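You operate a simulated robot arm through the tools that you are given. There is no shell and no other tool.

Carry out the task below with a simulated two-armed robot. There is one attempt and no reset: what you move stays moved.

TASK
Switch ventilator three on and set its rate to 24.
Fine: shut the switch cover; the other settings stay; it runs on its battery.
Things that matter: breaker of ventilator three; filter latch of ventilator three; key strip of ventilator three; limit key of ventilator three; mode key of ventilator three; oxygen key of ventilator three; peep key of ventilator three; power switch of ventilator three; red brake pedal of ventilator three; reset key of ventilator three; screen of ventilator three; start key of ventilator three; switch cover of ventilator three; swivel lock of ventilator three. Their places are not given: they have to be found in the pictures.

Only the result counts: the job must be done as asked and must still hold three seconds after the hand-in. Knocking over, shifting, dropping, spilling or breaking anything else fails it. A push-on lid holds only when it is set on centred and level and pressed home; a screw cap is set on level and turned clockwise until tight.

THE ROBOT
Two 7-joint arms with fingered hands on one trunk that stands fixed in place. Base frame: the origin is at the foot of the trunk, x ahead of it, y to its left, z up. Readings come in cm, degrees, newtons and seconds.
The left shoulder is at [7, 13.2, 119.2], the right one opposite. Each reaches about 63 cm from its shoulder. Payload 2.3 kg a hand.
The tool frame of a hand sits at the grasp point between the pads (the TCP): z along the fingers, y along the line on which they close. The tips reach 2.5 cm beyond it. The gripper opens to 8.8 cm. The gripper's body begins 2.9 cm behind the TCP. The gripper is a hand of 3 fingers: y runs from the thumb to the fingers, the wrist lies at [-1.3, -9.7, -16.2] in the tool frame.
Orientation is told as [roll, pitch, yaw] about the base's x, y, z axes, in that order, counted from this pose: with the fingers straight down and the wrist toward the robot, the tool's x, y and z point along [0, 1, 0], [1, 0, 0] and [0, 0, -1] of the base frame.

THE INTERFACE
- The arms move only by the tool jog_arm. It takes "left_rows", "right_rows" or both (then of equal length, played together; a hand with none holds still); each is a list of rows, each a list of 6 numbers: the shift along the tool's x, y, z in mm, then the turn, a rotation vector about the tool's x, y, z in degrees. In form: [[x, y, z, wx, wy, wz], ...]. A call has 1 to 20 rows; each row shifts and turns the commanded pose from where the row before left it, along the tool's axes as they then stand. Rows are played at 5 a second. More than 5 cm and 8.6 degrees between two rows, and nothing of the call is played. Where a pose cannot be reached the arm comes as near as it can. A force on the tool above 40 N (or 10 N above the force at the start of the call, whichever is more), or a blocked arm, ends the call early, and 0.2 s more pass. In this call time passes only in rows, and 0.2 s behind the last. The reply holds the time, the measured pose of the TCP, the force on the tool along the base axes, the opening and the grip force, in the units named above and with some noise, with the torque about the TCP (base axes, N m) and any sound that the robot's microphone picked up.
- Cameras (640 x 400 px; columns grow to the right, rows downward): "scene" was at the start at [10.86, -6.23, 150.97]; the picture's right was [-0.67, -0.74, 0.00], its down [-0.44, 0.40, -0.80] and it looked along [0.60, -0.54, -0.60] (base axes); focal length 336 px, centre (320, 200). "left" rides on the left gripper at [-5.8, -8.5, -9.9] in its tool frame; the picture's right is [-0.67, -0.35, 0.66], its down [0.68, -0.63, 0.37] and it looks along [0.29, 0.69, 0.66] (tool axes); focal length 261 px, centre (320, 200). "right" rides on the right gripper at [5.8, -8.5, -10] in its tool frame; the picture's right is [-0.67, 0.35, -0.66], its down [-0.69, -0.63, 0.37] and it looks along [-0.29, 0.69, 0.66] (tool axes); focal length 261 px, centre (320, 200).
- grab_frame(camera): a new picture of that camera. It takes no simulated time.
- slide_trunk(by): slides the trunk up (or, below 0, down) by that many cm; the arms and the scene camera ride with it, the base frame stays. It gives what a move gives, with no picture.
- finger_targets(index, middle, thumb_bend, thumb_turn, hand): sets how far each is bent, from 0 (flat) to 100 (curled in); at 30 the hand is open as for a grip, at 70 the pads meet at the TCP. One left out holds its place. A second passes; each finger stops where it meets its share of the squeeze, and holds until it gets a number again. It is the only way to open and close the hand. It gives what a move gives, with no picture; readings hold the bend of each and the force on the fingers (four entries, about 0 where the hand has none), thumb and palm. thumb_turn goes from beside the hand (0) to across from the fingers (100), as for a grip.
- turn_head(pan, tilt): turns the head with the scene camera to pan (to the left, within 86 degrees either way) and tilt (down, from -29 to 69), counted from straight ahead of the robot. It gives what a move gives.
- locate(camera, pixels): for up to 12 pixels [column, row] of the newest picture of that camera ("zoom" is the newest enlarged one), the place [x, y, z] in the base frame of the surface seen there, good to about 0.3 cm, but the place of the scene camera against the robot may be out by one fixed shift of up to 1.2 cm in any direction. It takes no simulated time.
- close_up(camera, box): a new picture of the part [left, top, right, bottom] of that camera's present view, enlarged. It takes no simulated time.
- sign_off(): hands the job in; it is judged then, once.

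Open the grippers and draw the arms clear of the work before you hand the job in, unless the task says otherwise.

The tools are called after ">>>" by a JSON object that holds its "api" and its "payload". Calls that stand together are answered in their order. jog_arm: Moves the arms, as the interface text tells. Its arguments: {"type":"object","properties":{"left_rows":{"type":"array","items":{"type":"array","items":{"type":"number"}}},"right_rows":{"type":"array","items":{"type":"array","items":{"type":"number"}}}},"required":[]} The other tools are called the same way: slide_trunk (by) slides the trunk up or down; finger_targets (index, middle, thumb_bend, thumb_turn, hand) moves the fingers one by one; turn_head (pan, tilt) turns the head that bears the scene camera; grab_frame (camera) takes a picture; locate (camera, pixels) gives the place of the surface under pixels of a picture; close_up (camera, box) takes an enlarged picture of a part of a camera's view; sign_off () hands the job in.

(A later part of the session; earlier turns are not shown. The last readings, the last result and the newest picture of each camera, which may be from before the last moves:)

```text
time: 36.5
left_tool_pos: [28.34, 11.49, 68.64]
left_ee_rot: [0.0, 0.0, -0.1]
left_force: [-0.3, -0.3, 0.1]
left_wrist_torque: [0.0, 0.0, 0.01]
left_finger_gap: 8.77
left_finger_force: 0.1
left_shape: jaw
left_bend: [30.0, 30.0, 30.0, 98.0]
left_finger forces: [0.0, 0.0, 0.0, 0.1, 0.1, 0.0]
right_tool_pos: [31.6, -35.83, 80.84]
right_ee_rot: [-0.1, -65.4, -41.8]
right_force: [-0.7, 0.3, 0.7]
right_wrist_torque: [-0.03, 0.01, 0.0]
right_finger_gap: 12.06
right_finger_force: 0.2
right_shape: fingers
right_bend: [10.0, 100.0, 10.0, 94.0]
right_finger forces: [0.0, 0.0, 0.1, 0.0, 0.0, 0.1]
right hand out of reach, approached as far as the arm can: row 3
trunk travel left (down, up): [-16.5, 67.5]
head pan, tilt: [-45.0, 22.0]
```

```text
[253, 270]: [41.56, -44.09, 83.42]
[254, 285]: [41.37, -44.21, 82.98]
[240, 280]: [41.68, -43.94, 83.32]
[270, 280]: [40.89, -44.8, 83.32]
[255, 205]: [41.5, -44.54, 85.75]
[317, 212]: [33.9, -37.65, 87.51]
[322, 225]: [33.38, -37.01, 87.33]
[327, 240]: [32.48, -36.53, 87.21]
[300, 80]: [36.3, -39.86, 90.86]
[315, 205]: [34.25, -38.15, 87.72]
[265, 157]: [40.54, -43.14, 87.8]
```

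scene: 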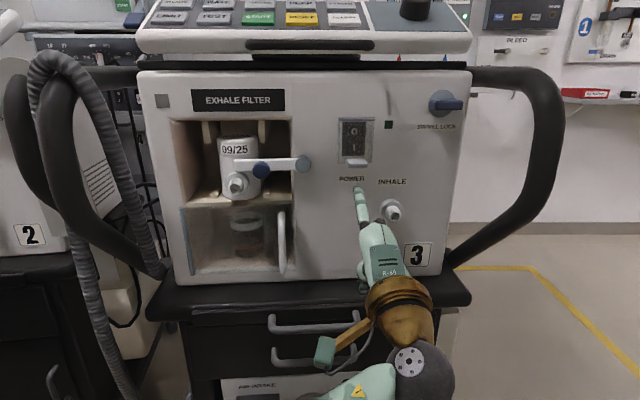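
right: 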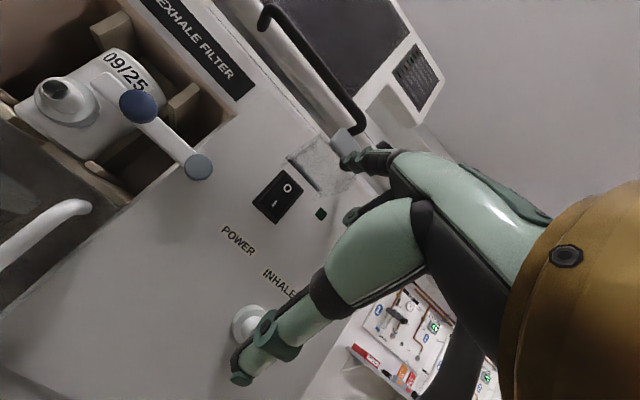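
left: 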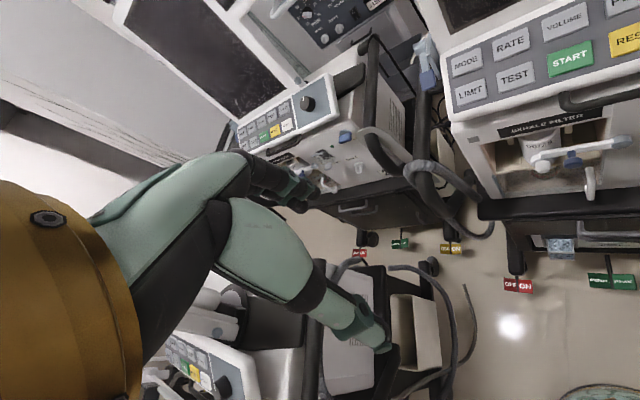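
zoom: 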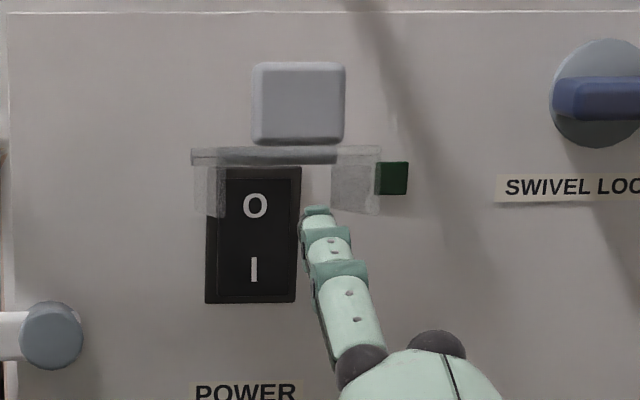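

Rocker "I": r=5.1, n=60.25, z=83.3; tip: r=5.4, n=51, z≈87.2. I go down 4 cm and sideways 3 mm, then advance 75 mm toward the rocker.

>>> {"api": "jog_arm", "payload": {"right_rows": [[1.5, -18.2, 8.3, 0, 0, 0], [1.5, -18.2, 8.3, 0, 0, 0], [0, 7.8, 17.1, 0, 0, 0], [0, 7.8, 17.1, 0, 0, 0], [0, 7.8, 17.1, 0, 0, 0], [0, 7.8, 17.1, 0, 0, 0]]}}

>>> {"api": "close_up", "payload": {"camera": "scene", "box": [310, 80, 430, 180]}}

>>> {"api": "close_up", "payload": {"camera": "right", "box": [250, 80, 430, 220]}}

```text
time: 37.9
left_tool_pos: [28.59, 11.56, 68.59]
left_ee_rot: [0.0, 0.1, 0.0]
left_force: [-0.1, 0.4, 0.4]
left_wrist_torque: [-0.01, 0.0, -0.03]
left_finger_gap: 8.77
left_finger_force: 0.1
left_shape: jaw
left_bend: [30.0, 30.0, 30.0, 98.0]
left_finger forces: [0.1, 0.0, 0.0, 0.0, 0.0, 0.0]
right_tool_pos: [37.41, -40.73, 76.77]
right_ee_rot: [-0.2, -65.5, -41.9]
right_force: [-0.3, 0.1, 0.4]
right_wrist_torque: [0.0, 0.02, -0.04]
right_finger_gap: 12.06
right_finger_force: 0.0
right_shape: fingers
right_bend: [10.0, 100.0, 10.0, 94.0]
right_finger forces: [0.0, 0.1, 0.1, 0.1, 0.1, 0.0]
right hand out of reach, approached as far as the arm can: row 2
trunk travel left (down, up): [-16.5, 67.5]
head pan, tilt: [-45.0, 22.0]
```

```text
4.00 times, centred on (370, 130) of scene
```

zoom: 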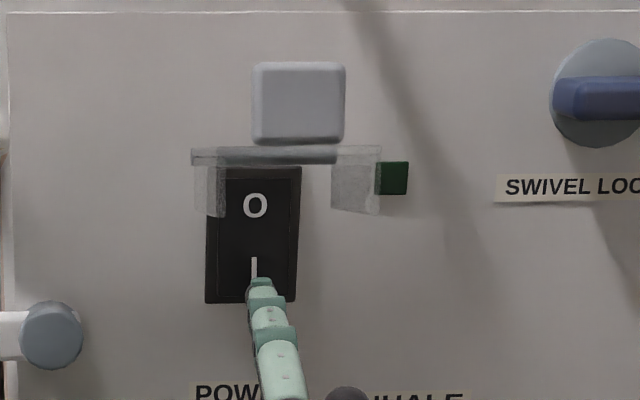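

```text
2.86 times, centred on (340, 150) of right
```

zoom: 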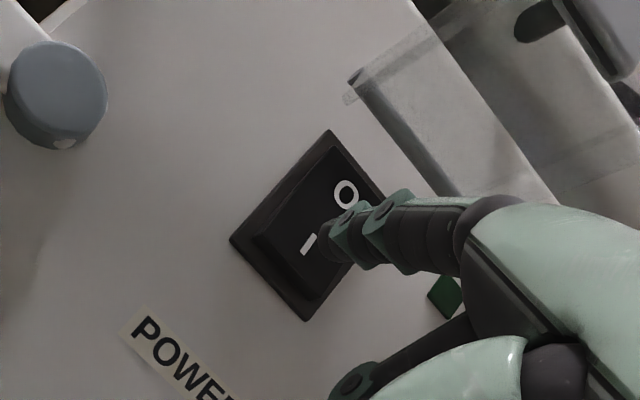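

Tip is aligned with the "I" (r≈5.15, z≈83). I advance 12 mm, then press in small steps.

>>> {"api": "jog_arm", "payload": {"right_rows": [[0, 5, 10.9, 0, 0, 0], [0, 2.1, 4.6, 0, 0, 0], [0, 2.1, 4.6, 0, 0, 0], [0, 1.7, 3.6, 0, 0, 0]]}}

>>> {"api": "close_up", "payload": {"camera": "scene", "box": [310, 80, 430, 180]}}

>>> {"api": "grab_frame", "payload": {"camera": "right"}}

```text
time: 39.0
left_tool_pos: [27.98, 11.8, 68.68]
left_ee_rot: [-0.3, -0.3, 0.1]
left_force: [0.0, -0.1, -1.1]
left_wrist_torque: [0.05, -0.05, -0.03]
left_finger_gap: 8.76
left_finger_force: 0.1
left_shape: jaw
left_bend: [30.0, 30.0, 30.0, 98.0]
left_finger forces: [0.0, 0.0, 0.1, 0.0, 0.1, 0.0]
right_tool_pos: [38.8, -42.26, 77.48]
right_ee_rot: [0.3, -66.2, -42.5]
right_force: [-27.7, 23.8, -12.5]
right_wrist_torque: [-1.26, -1.25, 0.37]
right_finger_gap: 11.51
right_finger_force: 18.6
right_shape: fingers
right_bend: [13.0, 100.0, 10.0, 94.0]
right_finger forces: [37.5, 0.0, 0.0, 0.1, 0.1, 0.1]
trunk travel left (down, up): [-16.5, 67.5]
head pan, tilt: [-45.0, 22.0]
stopped in row 4 (right hand): the force on the tool passed its limit at 42 N (the readings are from after the stop); the commanded pose is now the measured one
```

```text
4.00 times, centred on (370, 130) of scene
```

zoom: 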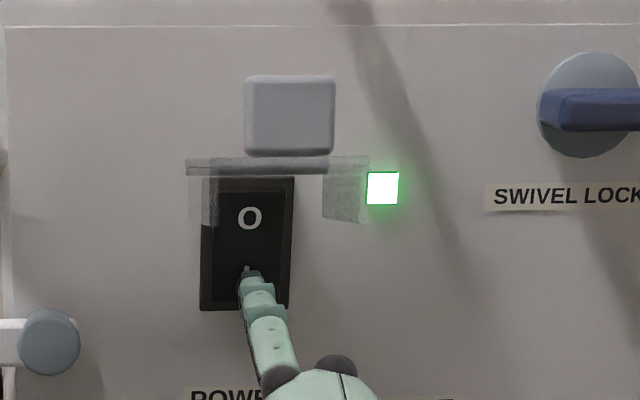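

```text
taken
```

right: 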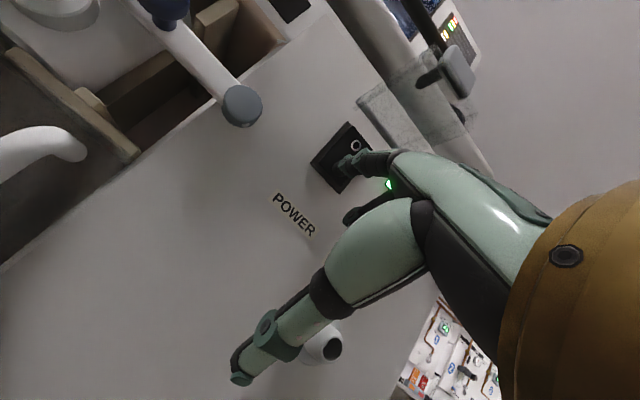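

The power lamp is lit green. I back the finger out 45 mm and check the switch and screen.

>>> {"api": "jog_arm", "payload": {"right_rows": [[0, -5, -11, 0, 0, 0], [0, -7, -15, 0, 0, 0], [0, -7, -15, 0, 0, 0]]}}

>>> {"api": "turn_head", "payload": {"pan": -45, "tilt": 5}}

>>> {"api": "grab_frame", "payload": {"camera": "scene"}}

>>> {"api": "grab_frame", "payload": {"camera": "right"}}

```text
time: 39.8
left_tool_pos: [28.49, 11.55, 68.6]
left_ee_rot: [0.0, 0.0, 0.1]
left_force: [-0.7, -0.3, 0.2]
left_wrist_torque: [-0.02, 0.04, 0.0]
left_finger_gap: 8.78
left_finger_force: 0.1
left_shape: jaw
left_bend: [30.0, 30.0, 30.0, 98.0]
left_finger forces: [0.0, 0.1, 0.1, 0.0, 0.0, 0.1]
right_tool_pos: [35.91, -39.62, 77.04]
right_ee_rot: [0.3, -65.7, -42.3]
right_force: [-0.1, -0.7, -0.2]
right_wrist_torque: [0.02, 0.01, 0.01]
right_finger_gap: 12.01
right_finger_force: 0.1
right_shape: fingers
right_bend: [10.0, 100.0, 10.0, 94.0]
right_finger forces: [0.0, 0.0, 0.0, 0.0, 0.1, 0.0]
trunk travel left (down, up): [-16.5, 67.5]
head pan, tilt: [-45.0, 22.0]
```

```text
time: 40.6
left_tool_pos: [28.39, 11.5, 68.51]
left_ee_rot: [0.0, -0.1, 0.0]
left_force: [0.3, 0.3, -0.5]
left_wrist_torque: [-0.02, -0.01, 0.0]
left_finger_gap: 8.78
left_finger_force: 0.1
left_shape: jaw
left_bend: [30.0, 30.0, 30.0, 98.0]
left_finger forces: [0.0, 0.0, 0.0, 0.0, 0.0, 0.1]
right_tool_pos: [36.0, -39.64, 77.18]
right_ee_rot: [0.2, -65.6, -42.2]
right_force: [-0.2, 0.3, -0.3]
right_wrist_torque: [-0.05, -0.02, -0.02]
right_finger_gap: 12.01
right_finger_force: 0.0
right_shape: fingers
right_bend: [10.0, 100.0, 10.0, 94.0]
right_finger forces: [0.0, 0.0, 0.0, 0.0, 0.0, 0.0]
trunk travel left (down, up): [-16.5, 67.5]
head pan, tilt: [-45.0, 5.0]
```

```text
taken
```

scene: 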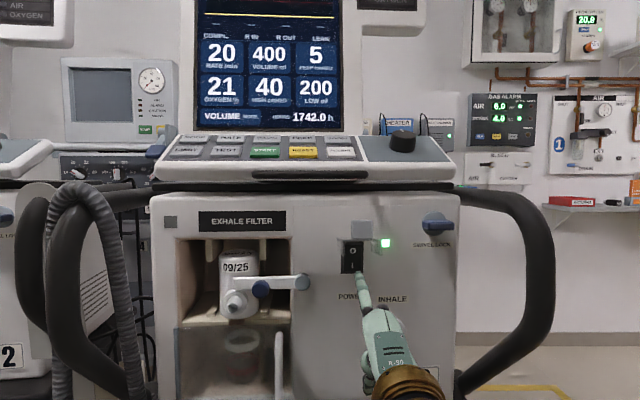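

```text
taken
```

right: 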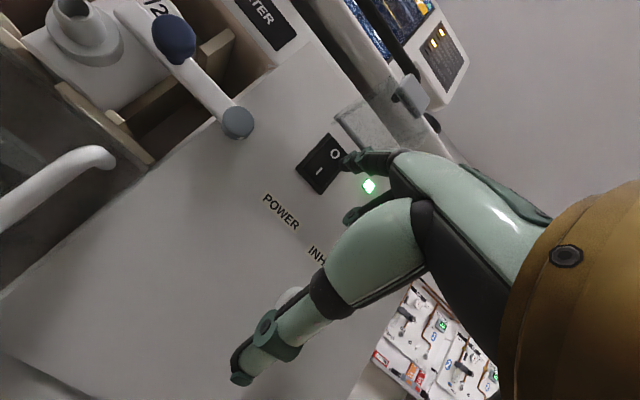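

The machine is on: the screen shows RATE 20, VOLUME 400, etc. I enlarge the screen.

>>> {"api": "close_up", "payload": {"camera": "scene", "box": [180, 0, 440, 140]}}

>>> {"api": "turn_head", "payload": {"pan": -45, "tilt": -8}}

>>> {"api": "grab_frame", "payload": {"camera": "scene"}}

```text
2.46 times, centred on (310, 70) of scene
```

zoom: 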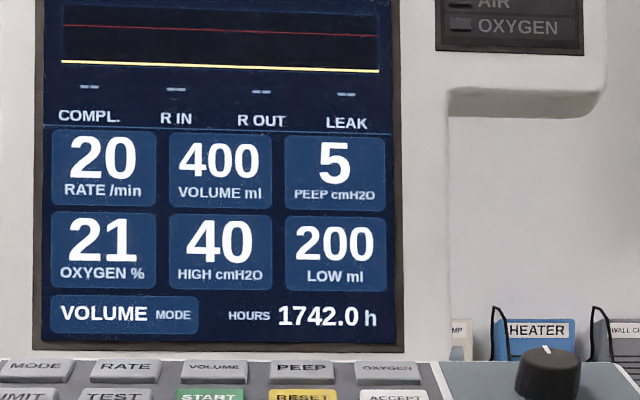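

```text
time: 41.4
left_tool_pos: [28.45, 11.51, 68.61]
left_ee_rot: [0.0, 0.0, 0.1]
left_force: [0.1, 0.2, 0.4]
left_wrist_torque: [0.02, 0.0, 0.01]
left_finger_gap: 8.76
left_finger_force: 0.0
left_shape: jaw
left_bend: [30.0, 30.0, 30.0, 98.0]
left_finger forces: [0.0, 0.1, 0.1, 0.0, 0.1, 0.0]
right_tool_pos: [35.98, -39.68, 77.2]
right_ee_rot: [0.1, -65.7, -42.2]
right_force: [0.9, -0.5, 0.0]
right_wrist_torque: [0.0, -0.03, -0.01]
right_finger_gap: 11.99
right_finger_force: 0.0
right_shape: fingers
right_bend: [10.0, 100.0, 10.0, 94.0]
right_finger forces: [0.0, 0.1, 0.1, 0.1, 0.0, 0.0]
trunk travel left (down, up): [-16.5, 67.5]
head pan, tilt: [-45.0, -8.0]
```

```text
taken
```

scene: 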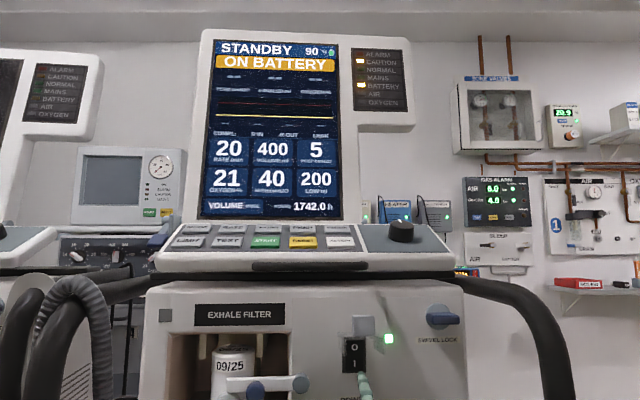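

Status: STANDBY, ON BATTERY — powered. Now to shut the cover: I move the finger 5 cm to the right, raise the trunk 10.5 cm, then bring the finger over the open cover.

>>> {"api": "jog_arm", "payload": {"right_rows": [[-25, 0, 0, 0, 0, 0], [-25, 0, 0, 0, 0, 0]]}}

>>> {"api": "slide_trunk", "payload": {"by": 10.5}}

>>> {"api": "turn_head", "payload": {"pan": -45, "tilt": 30}}

>>> {"api": "grab_frame", "payload": {"camera": "scene"}}

>>> {"api": "close_up", "payload": {"camera": "scene", "box": [310, 100, 430, 200]}}

>>> {"api": "grab_frame", "payload": {"camera": "right"}}

```text
time: 42.0
left_tool_pos: [28.47, 11.44, 68.61]
left_ee_rot: [0.0, -0.1, 0.1]
left_force: [-0.2, -0.3, -0.3]
left_wrist_torque: [0.03, -0.02, 0.0]
left_finger_gap: 8.77
left_finger_force: 0.1
left_shape: jaw
left_bend: [30.0, 30.0, 30.0, 98.0]
left_finger forces: [0.0, 0.0, 0.0, 0.1, 0.1, 0.0]
right_tool_pos: [32.52, -43.36, 76.85]
right_ee_rot: [0.1, -65.6, -42.0]
right_force: [-0.9, 0.1, 0.4]
right_wrist_torque: [-0.02, 0.01, -0.01]
right_finger_gap: 12.04
right_finger_force: 0.1
right_shape: fingers
right_bend: [10.0, 100.0, 10.0, 94.0]
right_finger forces: [0.0, 0.1, 0.1, 0.0, 0.0, 0.1]
trunk travel left (down, up): [-16.5, 67.5]
head pan, tilt: [-45.0, -8.0]
```

```text
time: 43.3
left_tool_pos: [28.55, 11.55, 79.13]
left_ee_rot: [0.0, 0.0, 0.1]
left_force: [-0.3, 0.2, 0.5]
left_wrist_torque: [0.0, 0.02, 0.01]
left_finger_gap: 8.76
left_finger_force: 0.0
left_shape: jaw
left_bend: [30.0, 30.0, 30.0, 98.0]
left_finger forces: [0.1, 0.0, 0.1, 0.1, 0.0, 0.0]
right_tool_pos: [32.57, -43.3, 87.46]
right_ee_rot: [0.1, -65.6, -42.1]
right_force: [-0.3, 0.0, -0.3]
right_wrist_torque: [-0.03, 0.0, -0.02]
right_finger_gap: 12.04
right_finger_force: 0.2
right_shape: fingers
right_bend: [10.0, 100.0, 10.0, 94.0]
right_finger forces: [0.0, 0.0, 0.1, 0.1, 0.1, 0.1]
trunk travel left (down, up): [-27.0, 57.0]
head pan, tilt: [-45.0, -8.0]
```

```text
time: 44.4
left_tool_pos: [28.48, 11.49, 78.99]
left_ee_rot: [0.0, -0.1, 0.0]
left_force: [0.0, 0.2, 0.3]
left_wrist_torque: [0.01, 0.02, -0.03]
left_finger_gap: 8.78
left_finger_force: 0.1
left_shape: jaw
left_bend: [30.0, 30.0, 30.0, 98.0]
left_finger forces: [0.0, 0.0, 0.0, 0.0, 0.0, 0.0]
right_tool_pos: [32.5, -43.24, 87.43]
right_ee_rot: [0.2, -65.7, -42.1]
right_force: [-0.2, 0.2, -0.3]
right_wrist_torque: [-0.01, -0.02, 0.05]
right_finger_gap: 12.03
right_finger_force: 0.1
right_shape: fingers
right_bend: [10.0, 100.0, 10.0, 94.0]
right_finger forces: [0.1, 0.0, 0.0, 0.0, 0.0, 0.0]
trunk travel left (down, up): [-27.0, 57.0]
head pan, tilt: [-45.0, 30.0]
```

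```text
taken
```

scene: 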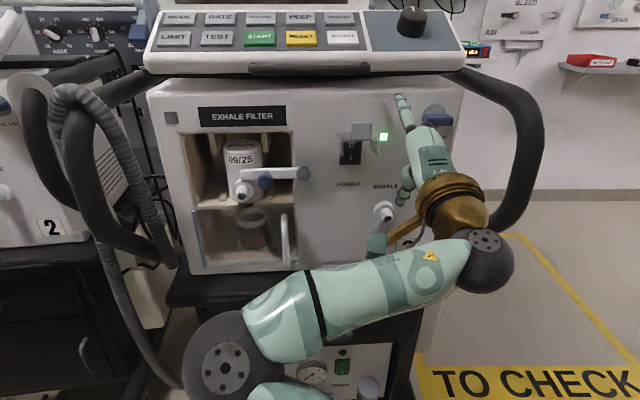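

```text
4.00 times, centred on (370, 150) of scene
```

zoom: 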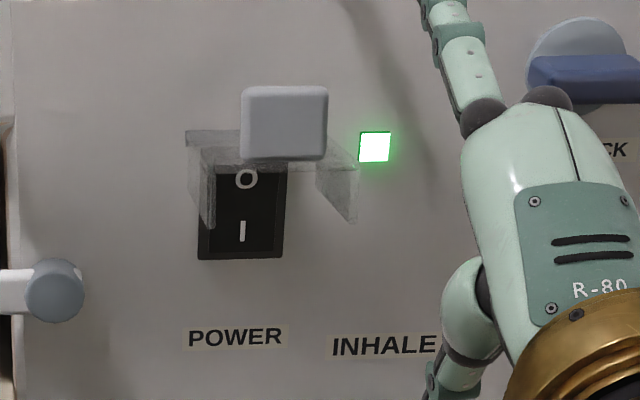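

```text
taken
```

right: 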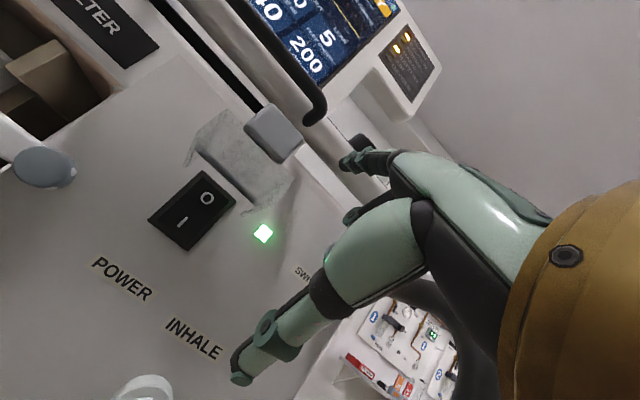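

The cover and finger are in view; I measure the tab's top and the finger tip with the scene camera.

>>> {"api": "locate", "payload": {"camera": "scene", "pixels": [[352, 125], [362, 125], [371, 124], [362, 132], [400, 97], [403, 105], [408, 118], [355, 155], [440, 118], [383, 136], [300, 70], [365, 66]]}}

>>> {"api": "locate", "payload": {"camera": "right", "pixels": [[272, 115], [272, 130], [290, 145], [343, 165], [360, 160], [317, 110], [310, 70], [352, 215]]}}

```text
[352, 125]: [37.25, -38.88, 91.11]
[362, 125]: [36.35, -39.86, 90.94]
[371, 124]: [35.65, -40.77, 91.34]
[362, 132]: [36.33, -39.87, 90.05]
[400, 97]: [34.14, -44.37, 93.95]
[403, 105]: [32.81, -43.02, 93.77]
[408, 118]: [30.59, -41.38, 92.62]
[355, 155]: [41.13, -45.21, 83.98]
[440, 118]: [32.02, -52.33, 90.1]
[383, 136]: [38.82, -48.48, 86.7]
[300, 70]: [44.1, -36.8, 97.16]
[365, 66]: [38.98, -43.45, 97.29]
```

```text
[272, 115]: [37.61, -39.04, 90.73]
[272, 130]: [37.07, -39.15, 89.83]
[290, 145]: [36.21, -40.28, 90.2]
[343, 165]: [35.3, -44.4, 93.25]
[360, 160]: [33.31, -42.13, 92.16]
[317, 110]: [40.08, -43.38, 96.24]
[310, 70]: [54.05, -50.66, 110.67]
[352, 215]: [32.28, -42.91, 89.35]
```

Tab top at n=53.7, r=5.3, z=91; tip at n=55, r=10.1, underside ≈93. I move left 48 mm over the cover, and 8 mm forward.

>>> {"api": "jog_arm", "payload": {"right_rows": [[24, 0, 0, 0, 0, 0], [24, 0, 0, 0, 0, 0], [0, 3.3, 7.3, 0, 0, 0]]}}

>>> {"api": "close_up", "payload": {"camera": "scene", "box": [310, 80, 430, 180]}}

>>> {"api": "close_up", "payload": {"camera": "right", "box": [250, 80, 430, 220]}}

```text
time: 45.2
left_tool_pos: [28.3, 11.59, 79.06]
left_ee_rot: [-0.2, -0.1, 0.0]
left_force: [-0.1, 0.2, -0.7]
left_wrist_torque: [-0.02, 0.0, 0.01]
left_finger_gap: 8.75
left_finger_force: 0.0
left_shape: jaw
left_bend: [30.0, 30.0, 30.0, 98.0]
left_finger forces: [0.1, 0.0, 0.0, 0.0, 0.1, 0.0]
right_tool_pos: [36.14, -40.19, 87.55]
right_ee_rot: [0.2, -65.8, -42.3]
right_force: [-4.2, 2.3, 2.0]
right_wrist_torque: [-0.02, -0.07, -0.05]
right_finger_gap: 12.02
right_finger_force: 2.5
right_shape: fingers
right_bend: [10.0, 100.0, 10.0, 94.0]
right_finger forces: [0.0, 4.3, 0.0, 0.0, 0.0, 0.0]
trunk travel left (down, up): [-27.0, 57.0]
head pan, tilt: [-45.0, 30.0]
```

```text
4.00 times, centred on (370, 130) of scene
```

zoom: 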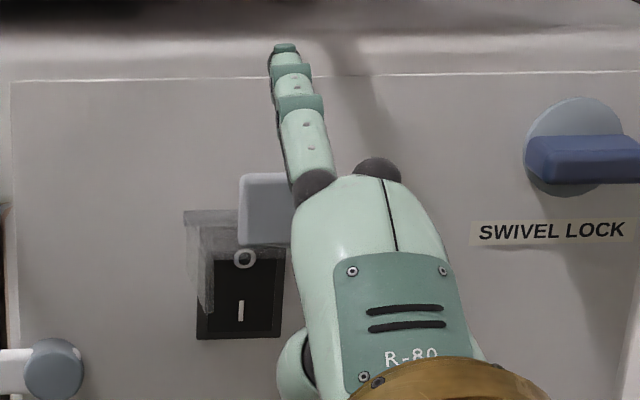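

```text
2.86 times, centred on (340, 150) of right
```

zoom: 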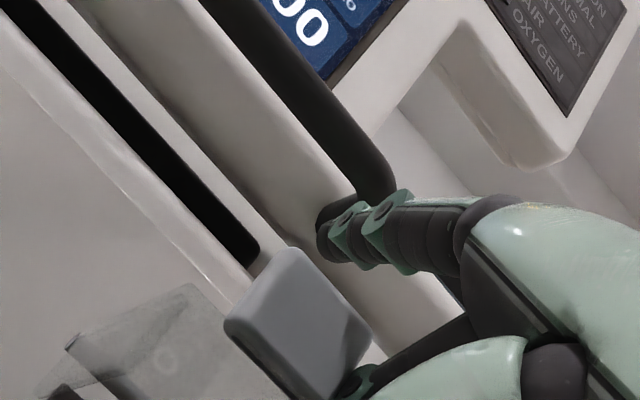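

The curled middle finger touches the tab (4.3 N). I back off 24 mm and extend the middle beside the index, so both fingers lie above the cover.

>>> {"api": "jog_arm", "payload": {"right_rows": [[0, -5, -11, 0, 0, 0], [0, -5, -11, 0, 0, 0]]}}

>>> {"api": "finger_targets", "payload": {"hand": "right", "middle": 10}}

>>> {"api": "close_up", "payload": {"camera": "scene", "box": [310, 80, 430, 180]}}

>>> {"api": "locate", "payload": {"camera": "zoom", "pixels": [[255, 175], [300, 175], [290, 80], [300, 120], [340, 100]]}}

>>> {"api": "grab_frame", "payload": {"camera": "right"}}

```text
time: 45.8
left_tool_pos: [28.44, 11.43, 79.11]
left_ee_rot: [0.0, 0.1, 0.1]
left_force: [-0.3, 0.0, -0.4]
left_wrist_torque: [0.01, 0.0, 0.0]
left_finger_gap: 8.8
left_finger_force: 0.1
left_shape: jaw
left_bend: [30.0, 30.0, 30.0, 98.0]
left_finger forces: [0.0, 0.1, 0.1, 0.0, 0.0, 0.1]
right_tool_pos: [34.53, -38.7, 87.49]
right_ee_rot: [0.0, -65.7, -42.1]
right_force: [-0.3, -0.2, 0.0]
right_wrist_torque: [-0.03, -0.01, 0.01]
right_finger_gap: 12.02
right_finger_force: 0.2
right_shape: fingers
right_bend: [10.0, 100.0, 10.0, 94.0]
right_finger forces: [0.0, 0.0, 0.0, 0.0, 0.0, 0.0]
trunk travel left (down, up): [-27.0, 57.0]
head pan, tilt: [-45.0, 30.0]
```

```text
time: 46.8
left_tool_pos: [28.47, 11.35, 79.2]
left_ee_rot: [0.0, -0.1, 0.1]
left_force: [-0.3, -0.5, 0.4]
left_wrist_torque: [-0.01, 0.02, 0.05]
left_finger_gap: 8.81
left_finger_force: 0.1
left_shape: jaw
left_bend: [30.0, 30.0, 30.0, 98.0]
left_finger forces: [0.1, 0.1, 0.0, 0.0, 0.0, 0.1]
right_tool_pos: [34.49, -38.72, 87.34]
right_ee_rot: [0.2, -65.5, -42.1]
right_force: [0.2, 0.4, -0.2]
right_wrist_torque: [0.02, 0.0, 0.01]
right_finger_gap: 12.02
right_finger_force: 0.2
right_shape: fingers
right_bend: [10.0, 10.0, 10.0, 94.0]
right_finger forces: [0.0, 0.0, 0.0, 0.1, 0.1, 0.0]
trunk travel left (down, up): [-27.0, 57.0]
head pan, tilt: [-45.0, 30.0]
```

```text
4.00 times, centred on (370, 130) of scene
```

zoom: 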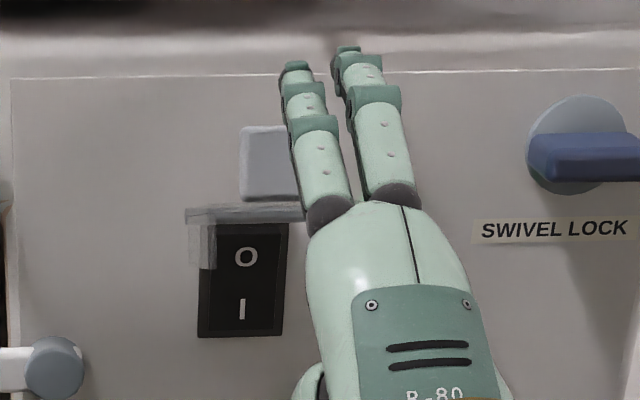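

```text
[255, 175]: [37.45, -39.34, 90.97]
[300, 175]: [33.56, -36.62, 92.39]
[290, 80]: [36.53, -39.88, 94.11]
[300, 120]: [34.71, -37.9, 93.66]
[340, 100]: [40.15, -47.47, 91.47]
```

```text
taken
```

right: 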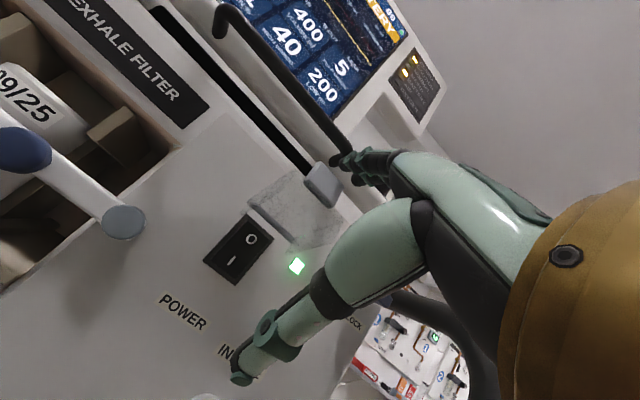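

Both fingers are above; index tip n≈53.8, top z=94. I go 14 mm forward, then press down 25 mm onto the tab.

>>> {"api": "jog_arm", "payload": {"right_rows": [[0, 5.8, 12.7, 0, 0, 0], [0, -7.3, 3.3, 0, 0, 0], [0, -7.3, 3.3, 0, 0, 0], [0, -7.3, 3.3, 0, 0, 0]]}}

>>> {"api": "close_up", "payload": {"camera": "scene", "box": [310, 80, 430, 180]}}

>>> {"api": "close_up", "payload": {"camera": "right", "box": [250, 80, 430, 220]}}

```text
time: 47.8
left_tool_pos: [28.48, 11.45, 79.07]
left_ee_rot: [0.0, -0.1, 0.1]
left_force: [0.3, -0.3, -1.0]
left_wrist_torque: [0.03, 0.0, 0.02]
left_finger_gap: 8.8
left_finger_force: 0.0
left_shape: jaw
left_bend: [30.0, 30.0, 30.0, 98.0]
left_finger forces: [0.0, 0.0, 0.0, 0.0, 0.0, 0.0]
right_tool_pos: [35.67, -39.57, 85.03]
right_ee_rot: [0.1, -65.6, -42.2]
right_force: [1.3, 0.7, 0.0]
right_wrist_torque: [0.01, 0.0, 0.04]
right_finger_gap: 12.07
right_finger_force: 0.0
right_shape: fingers
right_bend: [10.0, 10.0, 10.0, 94.0]
right_finger forces: [0.0, 0.1, 0.0, 0.0, 0.0, 0.0]
trunk travel left (down, up): [-27.0, 57.0]
head pan, tilt: [-45.0, 30.0]
```

```text
4.00 times, centred on (370, 130) of scene
```

zoom: 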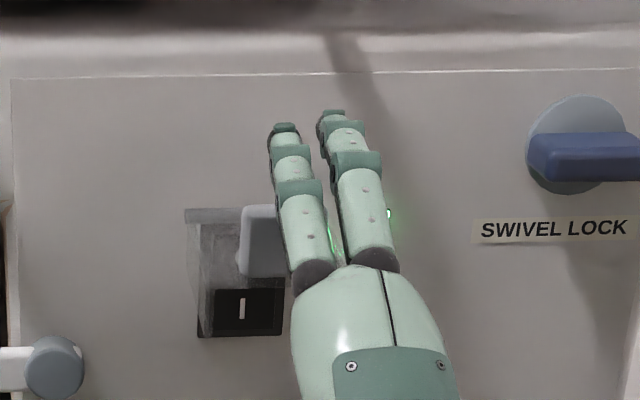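

```text
2.86 times, centred on (340, 150) of right
```

zoom: 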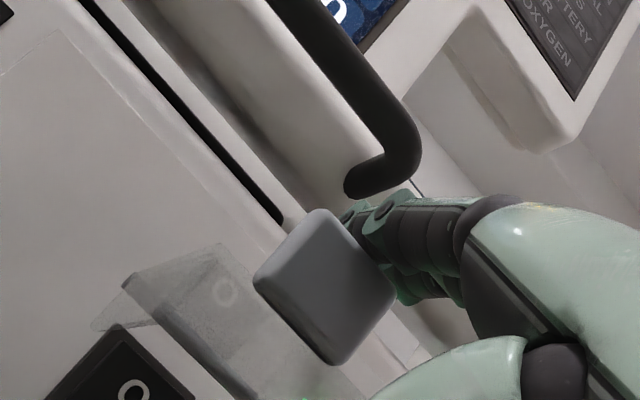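

The cover is swinging down with the fingers. I keep pressing down another 30 mm.

>>> {"api": "jog_arm", "payload": {"right_rows": [[0, -7.3, 3.3, 0, 0, 0], [0, -7.3, 3.3, 0, 0, 0], [0, -7.3, 3.3, 0, 0, 0], [0, -7.3, 3.3, 0, 0, 0]]}}

>>> {"api": "close_up", "payload": {"camera": "scene", "box": [310, 80, 430, 180]}}

>>> {"api": "close_up", "payload": {"camera": "right", "box": [250, 80, 430, 220]}}

```text
time: 48.8
left_tool_pos: [28.49, 11.54, 79.08]
left_ee_rot: [0.0, 0.0, 0.1]
left_force: [0.1, -0.5, 0.2]
left_wrist_torque: [-0.02, 0.03, -0.02]
left_finger_gap: 8.76
left_finger_force: 0.1
left_shape: jaw
left_bend: [30.0, 30.0, 30.0, 98.0]
left_finger forces: [0.0, 0.0, 0.0, 0.0, 0.0, 0.0]
right_tool_pos: [35.59, -39.63, 81.77]
right_ee_rot: [0.0, -65.7, -42.1]
right_force: [0.3, -0.2, -0.4]
right_wrist_torque: [0.05, -0.02, -0.01]
right_finger_gap: 12.05
right_finger_force: 0.0
right_shape: fingers
right_bend: [10.0, 10.0, 10.0, 94.0]
right_finger forces: [0.2, 0.1, 0.1, 0.0, 0.0, 0.0]
trunk travel left (down, up): [-27.0, 57.0]
head pan, tilt: [-45.0, 30.0]
```

```text
4.00 times, centred on (370, 130) of scene
```

zoom: 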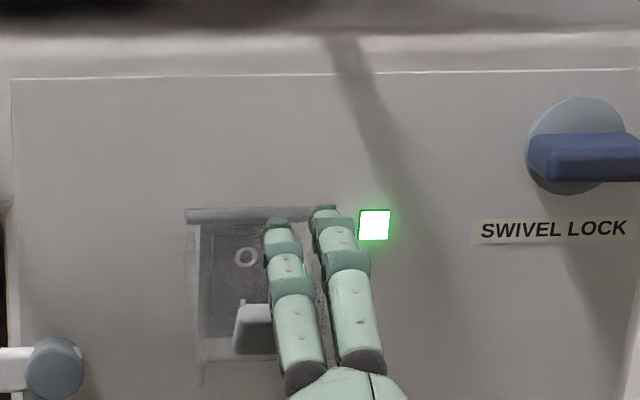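

```text
2.86 times, centred on (340, 150) of right
```

zoom: 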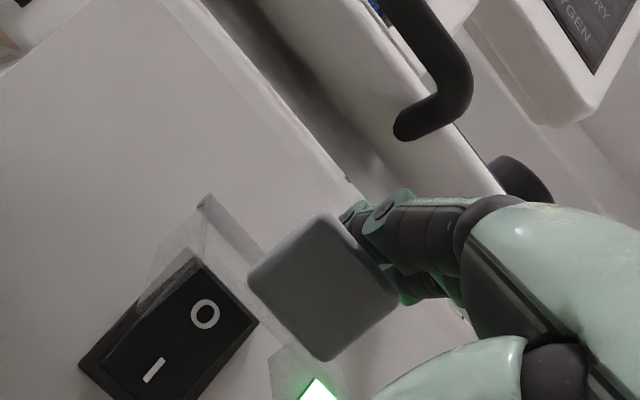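

Cover about 40° open. I go down 20 mm more while moving in, then push inward.

>>> {"api": "jog_arm", "payload": {"right_rows": [[0, -7.3, 3.3, 0, 0, 0], [0, -6.5, 5.2, 0, 0, 0], [0, -4, 8, 0, 0, 0], [0, 1.3, 8, 0, 0, 0]]}}

>>> {"api": "close_up", "payload": {"camera": "scene", "box": [310, 80, 430, 180]}}

>>> {"api": "close_up", "payload": {"camera": "right", "box": [250, 80, 430, 220]}}

```text
time: 49.8
left_tool_pos: [28.4, 11.48, 79.03]
left_ee_rot: [-0.1, 0.0, 0.1]
left_force: [0.1, -0.1, -0.5]
left_wrist_torque: [0.0, 0.0, -0.02]
left_finger_gap: 8.76
left_finger_force: 0.1
left_shape: jaw
left_bend: [30.0, 30.0, 30.0, 98.0]
left_finger forces: [0.0, 0.1, 0.1, 0.0, 0.1, 0.1]
right_tool_pos: [36.77, -40.51, 79.34]
right_ee_rot: [0.1, -65.7, -42.0]
right_force: [-1.3, 0.2, -0.3]
right_wrist_torque: [-0.03, -0.01, -0.01]
right_finger_gap: 12.09
right_finger_force: 0.3
right_shape: fingers
right_bend: [10.0, 10.0, 10.0, 94.0]
right_finger forces: [0.0, 0.5, 0.0, 0.0, 0.1, 0.1]
trunk travel left (down, up): [-27.0, 57.0]
head pan, tilt: [-45.0, 30.0]
```

```text
4.00 times, centred on (370, 130) of scene
```

zoom: 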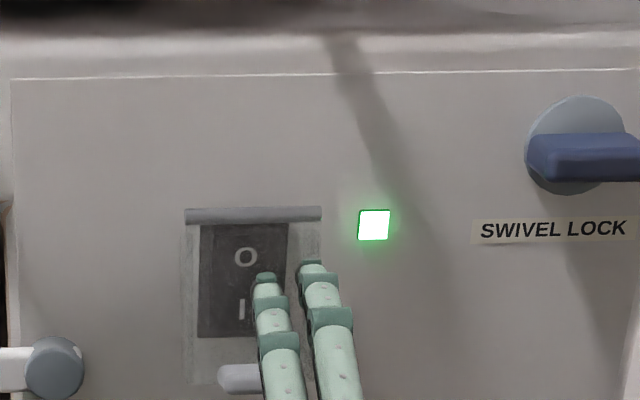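

```text
2.86 times, centred on (340, 150) of right
```

zoom: 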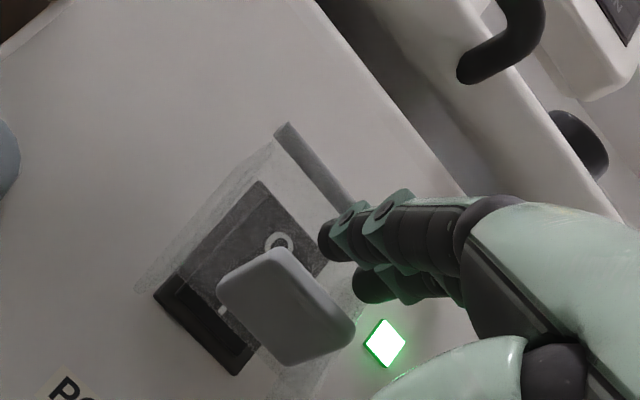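

Almost shut. I push inward about 15 mm and slightly down, watching force.

>>> {"api": "jog_arm", "payload": {"right_rows": [[0, -0.5, 5.5, 0, 0, 0], [0, -0.5, 5.5, 0, 0, 0], [0, 1, 4, 0, 0, 0]]}}

>>> {"api": "close_up", "payload": {"camera": "scene", "box": [310, 80, 430, 180]}}

>>> {"api": "close_up", "payload": {"camera": "right", "box": [250, 80, 430, 220]}}

```text
time: 50.6
left_tool_pos: [28.04, 11.93, 79.09]
left_ee_rot: [-0.2, -0.4, 0.0]
left_force: [0.2, -0.2, -0.4]
left_wrist_torque: [0.01, -0.02, -0.01]
left_finger_gap: 8.74
left_finger_force: 0.1
left_shape: jaw
left_bend: [30.0, 30.0, 30.0, 98.0]
left_finger forces: [0.0, 0.1, 0.0, 0.0, 0.0, 0.0]
right_tool_pos: [37.22, -41.19, 79.11]
right_ee_rot: [0.4, -66.2, -42.5]
right_force: [-22.6, 19.1, -8.1]
right_wrist_torque: [-1.07, -1.32, -0.23]
right_finger_gap: 12.06
right_finger_force: 15.0
right_shape: fingers
right_bend: [10.0, 13.0, 10.0, 94.0]
right_finger forces: [0.0, 29.4, 0.0, 0.0, 0.0, 0.1]
trunk travel left (down, up): [-27.0, 57.0]
head pan, tilt: [-45.0, 30.0]
```

```text
4.00 times, centred on (370, 130) of scene
```

zoom: 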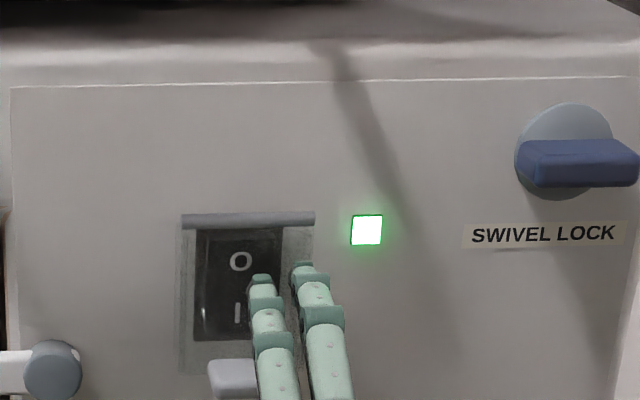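

```text
2.86 times, centred on (340, 150) of right
```

zoom: 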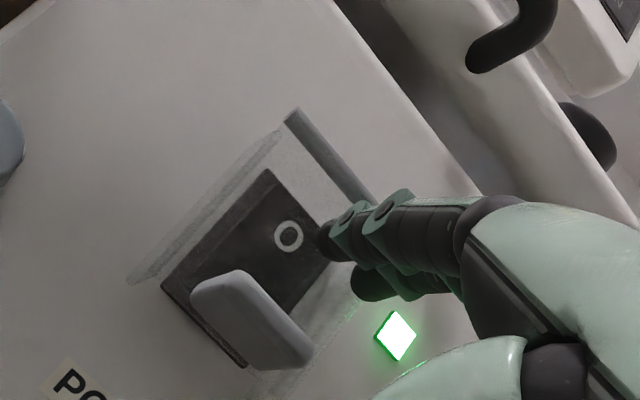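

Firm stop at 29 N: the cover seems shut. I back off 40 mm and check it.

>>> {"api": "jog_arm", "payload": {"right_rows": [[0, -3, -9, 0, 0, 0], [0, -7, -15, 0, 0, 0], [0, -7, -15, 0, 0, 0]]}}

>>> {"api": "close_up", "payload": {"camera": "scene", "box": [310, 90, 430, 190]}}

>>> {"api": "locate", "payload": {"camera": "zoom", "pixels": [[240, 335], [220, 335], [255, 170], [190, 175], [235, 350], [190, 335], [195, 260]]}}

>>> {"api": "close_up", "payload": {"camera": "right", "box": [210, 80, 390, 220]}}

```text
time: 51.4
left_tool_pos: [28.5, 11.55, 79.13]
left_ee_rot: [0.1, -0.1, 0.0]
left_force: [0.8, -0.3, 0.5]
left_wrist_torque: [0.01, -0.01, 0.03]
left_finger_gap: 8.78
left_finger_force: 0.1
left_shape: jaw
left_bend: [30.0, 30.0, 30.0, 98.0]
left_finger forces: [0.0, 0.0, 0.0, 0.0, 0.0, 0.0]
right_tool_pos: [35.98, -39.71, 79.4]
right_ee_rot: [0.3, -65.6, -42.2]
right_force: [-0.2, 0.6, 0.0]
right_wrist_torque: [-0.01, -0.01, -0.01]
right_finger_gap: 12.08
right_finger_force: 0.1
right_shape: fingers
right_bend: [10.0, 10.0, 10.0, 94.0]
right_finger forces: [0.1, 0.0, 0.0, 0.0, 0.1, 0.0]
right hand out of reach, approached as far as the arm can: row 2, 3
trunk travel left (down, up): [-27.0, 57.0]
head pan, tilt: [-45.0, 30.0]
```

```text
4.00 times, centred on (370, 140) of scene
```

zoom: 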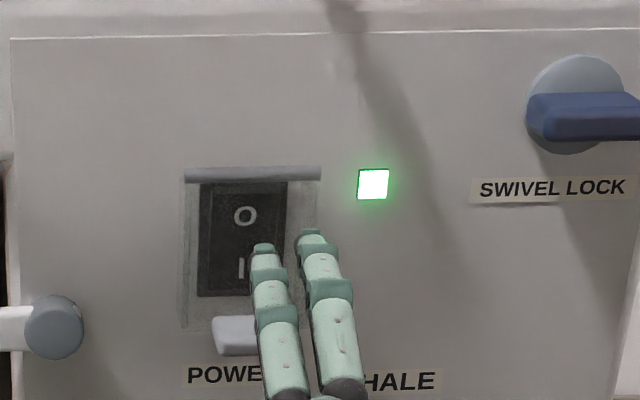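

```text
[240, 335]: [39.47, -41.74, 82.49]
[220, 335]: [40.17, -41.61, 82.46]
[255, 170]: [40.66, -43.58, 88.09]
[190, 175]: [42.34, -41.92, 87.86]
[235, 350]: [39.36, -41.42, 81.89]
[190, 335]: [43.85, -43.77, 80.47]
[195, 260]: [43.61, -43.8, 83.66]
```

```text
2.86 times, centred on (300, 150) of right
```

zoom: 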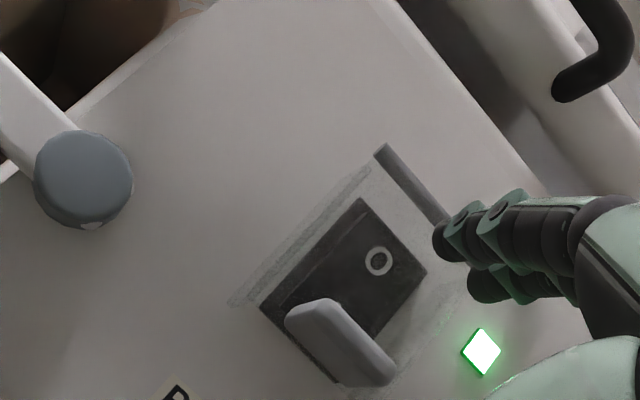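

The cover is back at its closed place (tab z≈82.2, n≈57). Now I curl the fingers and turn the hand back to pointing down while retreating from the machine.

>>> {"api": "finger_targets", "payload": {"hand": "right", "index": 100, "middle": 100}}

>>> {"api": "jog_arm", "payload": {"right_rows": [[0, -4.1, -9.1, 8.2, 0, 0], [0, -5.4, -8.4, 8.2, 0, 0], [0, -6.6, -7.5, 8.2, 0, 0], [0, -7.5, -6.6, 8.2, 0, 0], [0, -8.4, -5.4, 8.2, 0, 0], [0, -9.1, -4.2, 8.2, 0, 0]]}}

>>> {"api": "grab_frame", "payload": {"camera": "scene"}}

>>> {"api": "grab_frame", "payload": {"camera": "right"}}

```text
time: 52.4
left_tool_pos: [28.4, 11.44, 79.16]
left_ee_rot: [0.0, 0.0, 0.1]
left_force: [-0.6, 0.6, 0.2]
left_wrist_torque: [0.01, -0.04, -0.01]
left_finger_gap: 8.79
left_finger_force: 0.0
left_shape: jaw
left_bend: [30.0, 30.0, 30.0, 98.0]
left_finger forces: [0.0, 0.2, 0.0, 0.0, 0.0, 0.0]
right_tool_pos: [35.92, -39.6, 79.41]
right_ee_rot: [0.1, -65.6, -42.1]
right_force: [-0.2, 0.5, -0.8]
right_wrist_torque: [0.01, -0.01, 0.0]
right_finger_gap: 5.85
right_finger_force: 0.0
right_shape: fingers
right_bend: [100.0, 100.0, 10.0, 94.0]
right_finger forces: [0.1, 0.1, 0.0, 0.0, 0.0, 0.0]
trunk travel left (down, up): [-27.0, 57.0]
head pan, tilt: [-45.0, 30.0]
```

```text
time: 53.8
left_tool_pos: [28.43, 11.45, 78.96]
left_ee_rot: [-0.1, 0.0, 0.2]
left_force: [-0.3, -0.4, -0.1]
left_wrist_torque: [0.0, -0.03, 0.0]
left_finger_gap: 8.76
left_finger_force: 0.0
left_shape: jaw
left_bend: [30.0, 30.0, 30.0, 98.0]
left_finger forces: [0.0, 0.0, 0.0, 0.0, 0.0, 0.0]
right_tool_pos: [31.49, -35.52, 79.46]
right_ee_rot: [0.1, -16.3, -42.1]
right_force: [-0.5, 0.2, -0.1]
right_wrist_torque: [0.02, 0.02, -0.01]
right_finger_gap: 5.88
right_finger_force: 0.1
right_shape: fingers
right_bend: [100.0, 100.0, 10.0, 94.0]
right_finger forces: [0.0, 0.0, 0.0, 0.0, 0.0, 0.0]
trunk travel left (down, up): [-27.0, 57.0]
head pan, tilt: [-45.0, 30.0]
```

```text
taken
```

scene: 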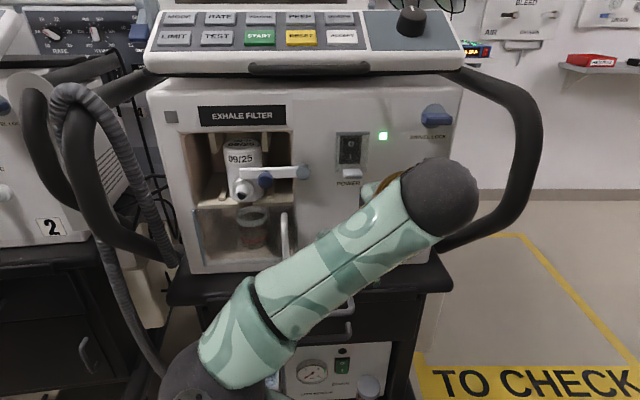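

```text
taken
```

right: 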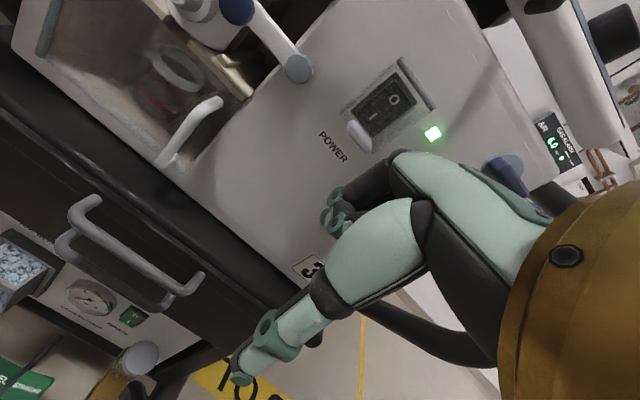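

Cover shut, lamp on, switch on I. Now I raise the trunk 40 cm to work on the key strip (hand stays n≤52, clear of the handle at 57).

>>> {"api": "slide_trunk", "payload": {"by": 20}}

>>> {"api": "slide_trunk", "payload": {"by": 20}}

>>> {"api": "finger_targets", "payload": {"hand": "right", "index": 30}}

>>> {"api": "turn_head", "payload": {"pan": -42, "tilt": 38}}

>>> {"api": "grab_frame", "payload": {"camera": "scene"}}

>>> {"api": "grab_frame", "payload": {"camera": "right"}}

```text
time: 55.9
left_tool_pos: [28.33, 11.61, 99.2]
left_ee_rot: [-0.1, 0.0, 0.0]
left_force: [0.5, -1.2, 0.6]
left_wrist_torque: [0.0, -0.01, 0.0]
left_finger_gap: 8.77
left_finger_force: 0.1
left_shape: jaw
left_bend: [30.0, 30.0, 30.0, 98.0]
left_finger forces: [0.0, 0.1, 0.0, 0.0, 0.0, 0.0]
right_tool_pos: [31.53, -35.59, 99.4]
right_ee_rot: [0.0, -16.5, -42.0]
right_force: [0.0, 0.1, -0.4]
right_wrist_torque: [-0.02, 0.0, 0.0]
right_finger_gap: 5.87
right_finger_force: 0.0
right_shape: fingers
right_bend: [100.0, 100.0, 10.0, 94.0]
right_finger forces: [0.0, 0.0, 0.0, 0.1, 0.1, 0.0]
trunk travel left (down, up): [-47.0, 37.0]
head pan, tilt: [-45.0, 30.0]
```

```text
time: 58.1
left_tool_pos: [28.53, 11.56, 119.14]
left_ee_rot: [-0.1, 0.0, 0.0]
left_force: [0.4, -0.1, -0.9]
left_wrist_torque: [-0.01, -0.02, 0.02]
left_finger_gap: 8.77
left_finger_force: 0.1
left_shape: jaw
left_bend: [30.0, 30.0, 30.0, 98.0]
left_finger forces: [0.0, 0.0, 0.0, 0.0, 0.0, 0.1]
right_tool_pos: [31.58, -35.58, 119.35]
right_ee_rot: [0.1, -16.5, -42.1]
right_force: [0.3, 0.4, 0.0]
right_wrist_torque: [0.02, -0.03, 0.01]
right_finger_gap: 5.86
right_finger_force: 0.0
right_shape: fingers
right_bend: [100.0, 100.0, 10.0, 94.0]
right_finger forces: [0.0, 0.0, 0.0, 0.1, 0.0, 0.0]
trunk travel left (down, up): [-67.0, 17.0]
head pan, tilt: [-45.0, 30.0]
```

```text
time: 59.1
left_tool_pos: [28.47, 11.5, 119.17]
left_ee_rot: [0.0, 0.1, 0.0]
left_force: [0.3, -0.2, 0.5]
left_wrist_torque: [-0.01, -0.02, -0.02]
left_finger_gap: 8.78
left_finger_force: 0.0
left_shape: jaw
left_bend: [30.0, 30.0, 30.0, 98.0]
left_finger forces: [0.1, 0.0, 0.1, 0.0, 0.0, 0.0]
right_tool_pos: [31.55, -35.48, 119.27]
right_ee_rot: [0.1, -16.5, -42.0]
right_force: [0.3, 1.0, 1.0]
right_wrist_torque: [-0.02, -0.02, 0.0]
right_finger_gap: 9.78
right_finger_force: 0.2
right_shape: fingers
right_bend: [30.0, 100.0, 10.0, 94.0]
right_finger forces: [0.0, 0.1, 0.1, 0.0, 0.0, 0.0]
trunk travel left (down, up): [-67.0, 17.0]
head pan, tilt: [-45.0, 30.0]
```

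```text
time: 59.8
left_tool_pos: [28.53, 11.59, 119.25]
left_ee_rot: [0.0, 0.0, 0.1]
left_force: [0.7, 0.5, -0.7]
left_wrist_torque: [0.01, 0.01, 0.02]
left_finger_gap: 8.8
left_finger_force: 0.0
left_shape: jaw
left_bend: [30.0, 30.0, 30.0, 98.0]
left_finger forces: [0.0, 0.0, 0.0, 0.0, 0.0, 0.0]
right_tool_pos: [31.56, -35.65, 119.44]
right_ee_rot: [0.1, -16.6, -42.1]
right_force: [0.7, 0.1, 0.7]
right_wrist_torque: [0.02, 0.01, 0.0]
right_finger_gap: 9.75
right_finger_force: 0.0
right_shape: fingers
right_bend: [30.0, 100.0, 10.0, 94.0]
right_finger forces: [0.0, 0.1, 0.1, 0.0, 0.0, 0.1]
trunk travel left (down, up): [-67.0, 17.0]
head pan, tilt: [-42.0, 38.0]
```

```text
taken
```

scene: 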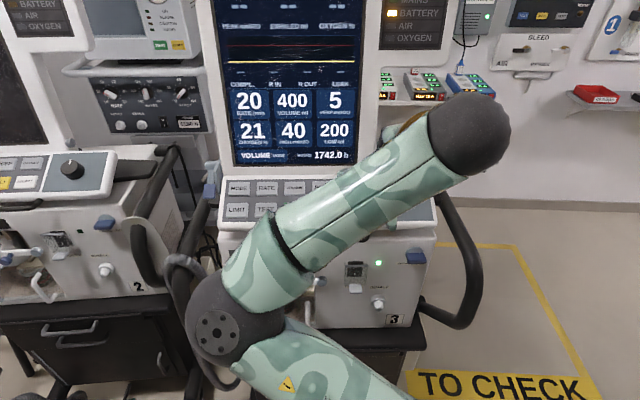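

```text
taken
```

right: 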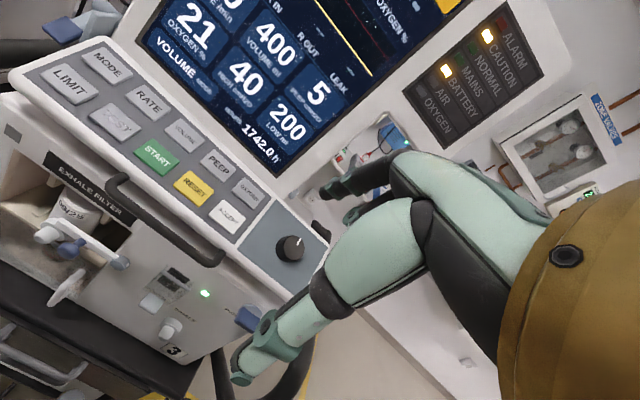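

The right camera sees all keys: RATE (150,100), ACCEPT (232,218), knob (291,247), index tip (327,190). I measure them.

>>> {"api": "locate", "payload": {"camera": "right", "pixels": [[148, 100], [137, 92], [163, 110], [155, 155], [193, 185], [231, 218], [247, 193], [290, 250], [300, 245], [265, 235], [327, 190], [335, 188]]}}

>>> {"api": "close_up", "payload": {"camera": "right", "box": [230, 150, 430, 290]}}

>>> {"api": "locate", "payload": {"camera": "scene", "pixels": [[267, 187], [268, 208], [237, 187], [205, 330], [285, 240], [470, 140], [400, 150]]}}

```text
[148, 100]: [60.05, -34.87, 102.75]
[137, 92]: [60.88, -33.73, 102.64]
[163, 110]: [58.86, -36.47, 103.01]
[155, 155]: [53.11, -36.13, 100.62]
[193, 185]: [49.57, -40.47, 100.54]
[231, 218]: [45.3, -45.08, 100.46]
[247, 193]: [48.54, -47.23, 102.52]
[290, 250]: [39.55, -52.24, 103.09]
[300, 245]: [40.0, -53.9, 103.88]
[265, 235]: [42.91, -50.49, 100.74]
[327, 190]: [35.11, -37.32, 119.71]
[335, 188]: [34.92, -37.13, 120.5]
```

```text
2.86 times, centred on (330, 220) of right
```

zoom: 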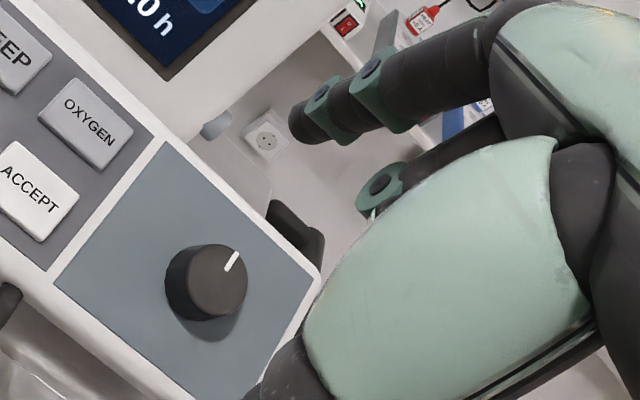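

```text
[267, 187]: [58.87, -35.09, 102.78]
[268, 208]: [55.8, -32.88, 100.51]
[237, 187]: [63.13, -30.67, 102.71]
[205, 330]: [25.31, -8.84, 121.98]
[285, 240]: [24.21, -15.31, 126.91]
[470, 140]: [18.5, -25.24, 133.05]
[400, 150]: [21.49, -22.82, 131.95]
```

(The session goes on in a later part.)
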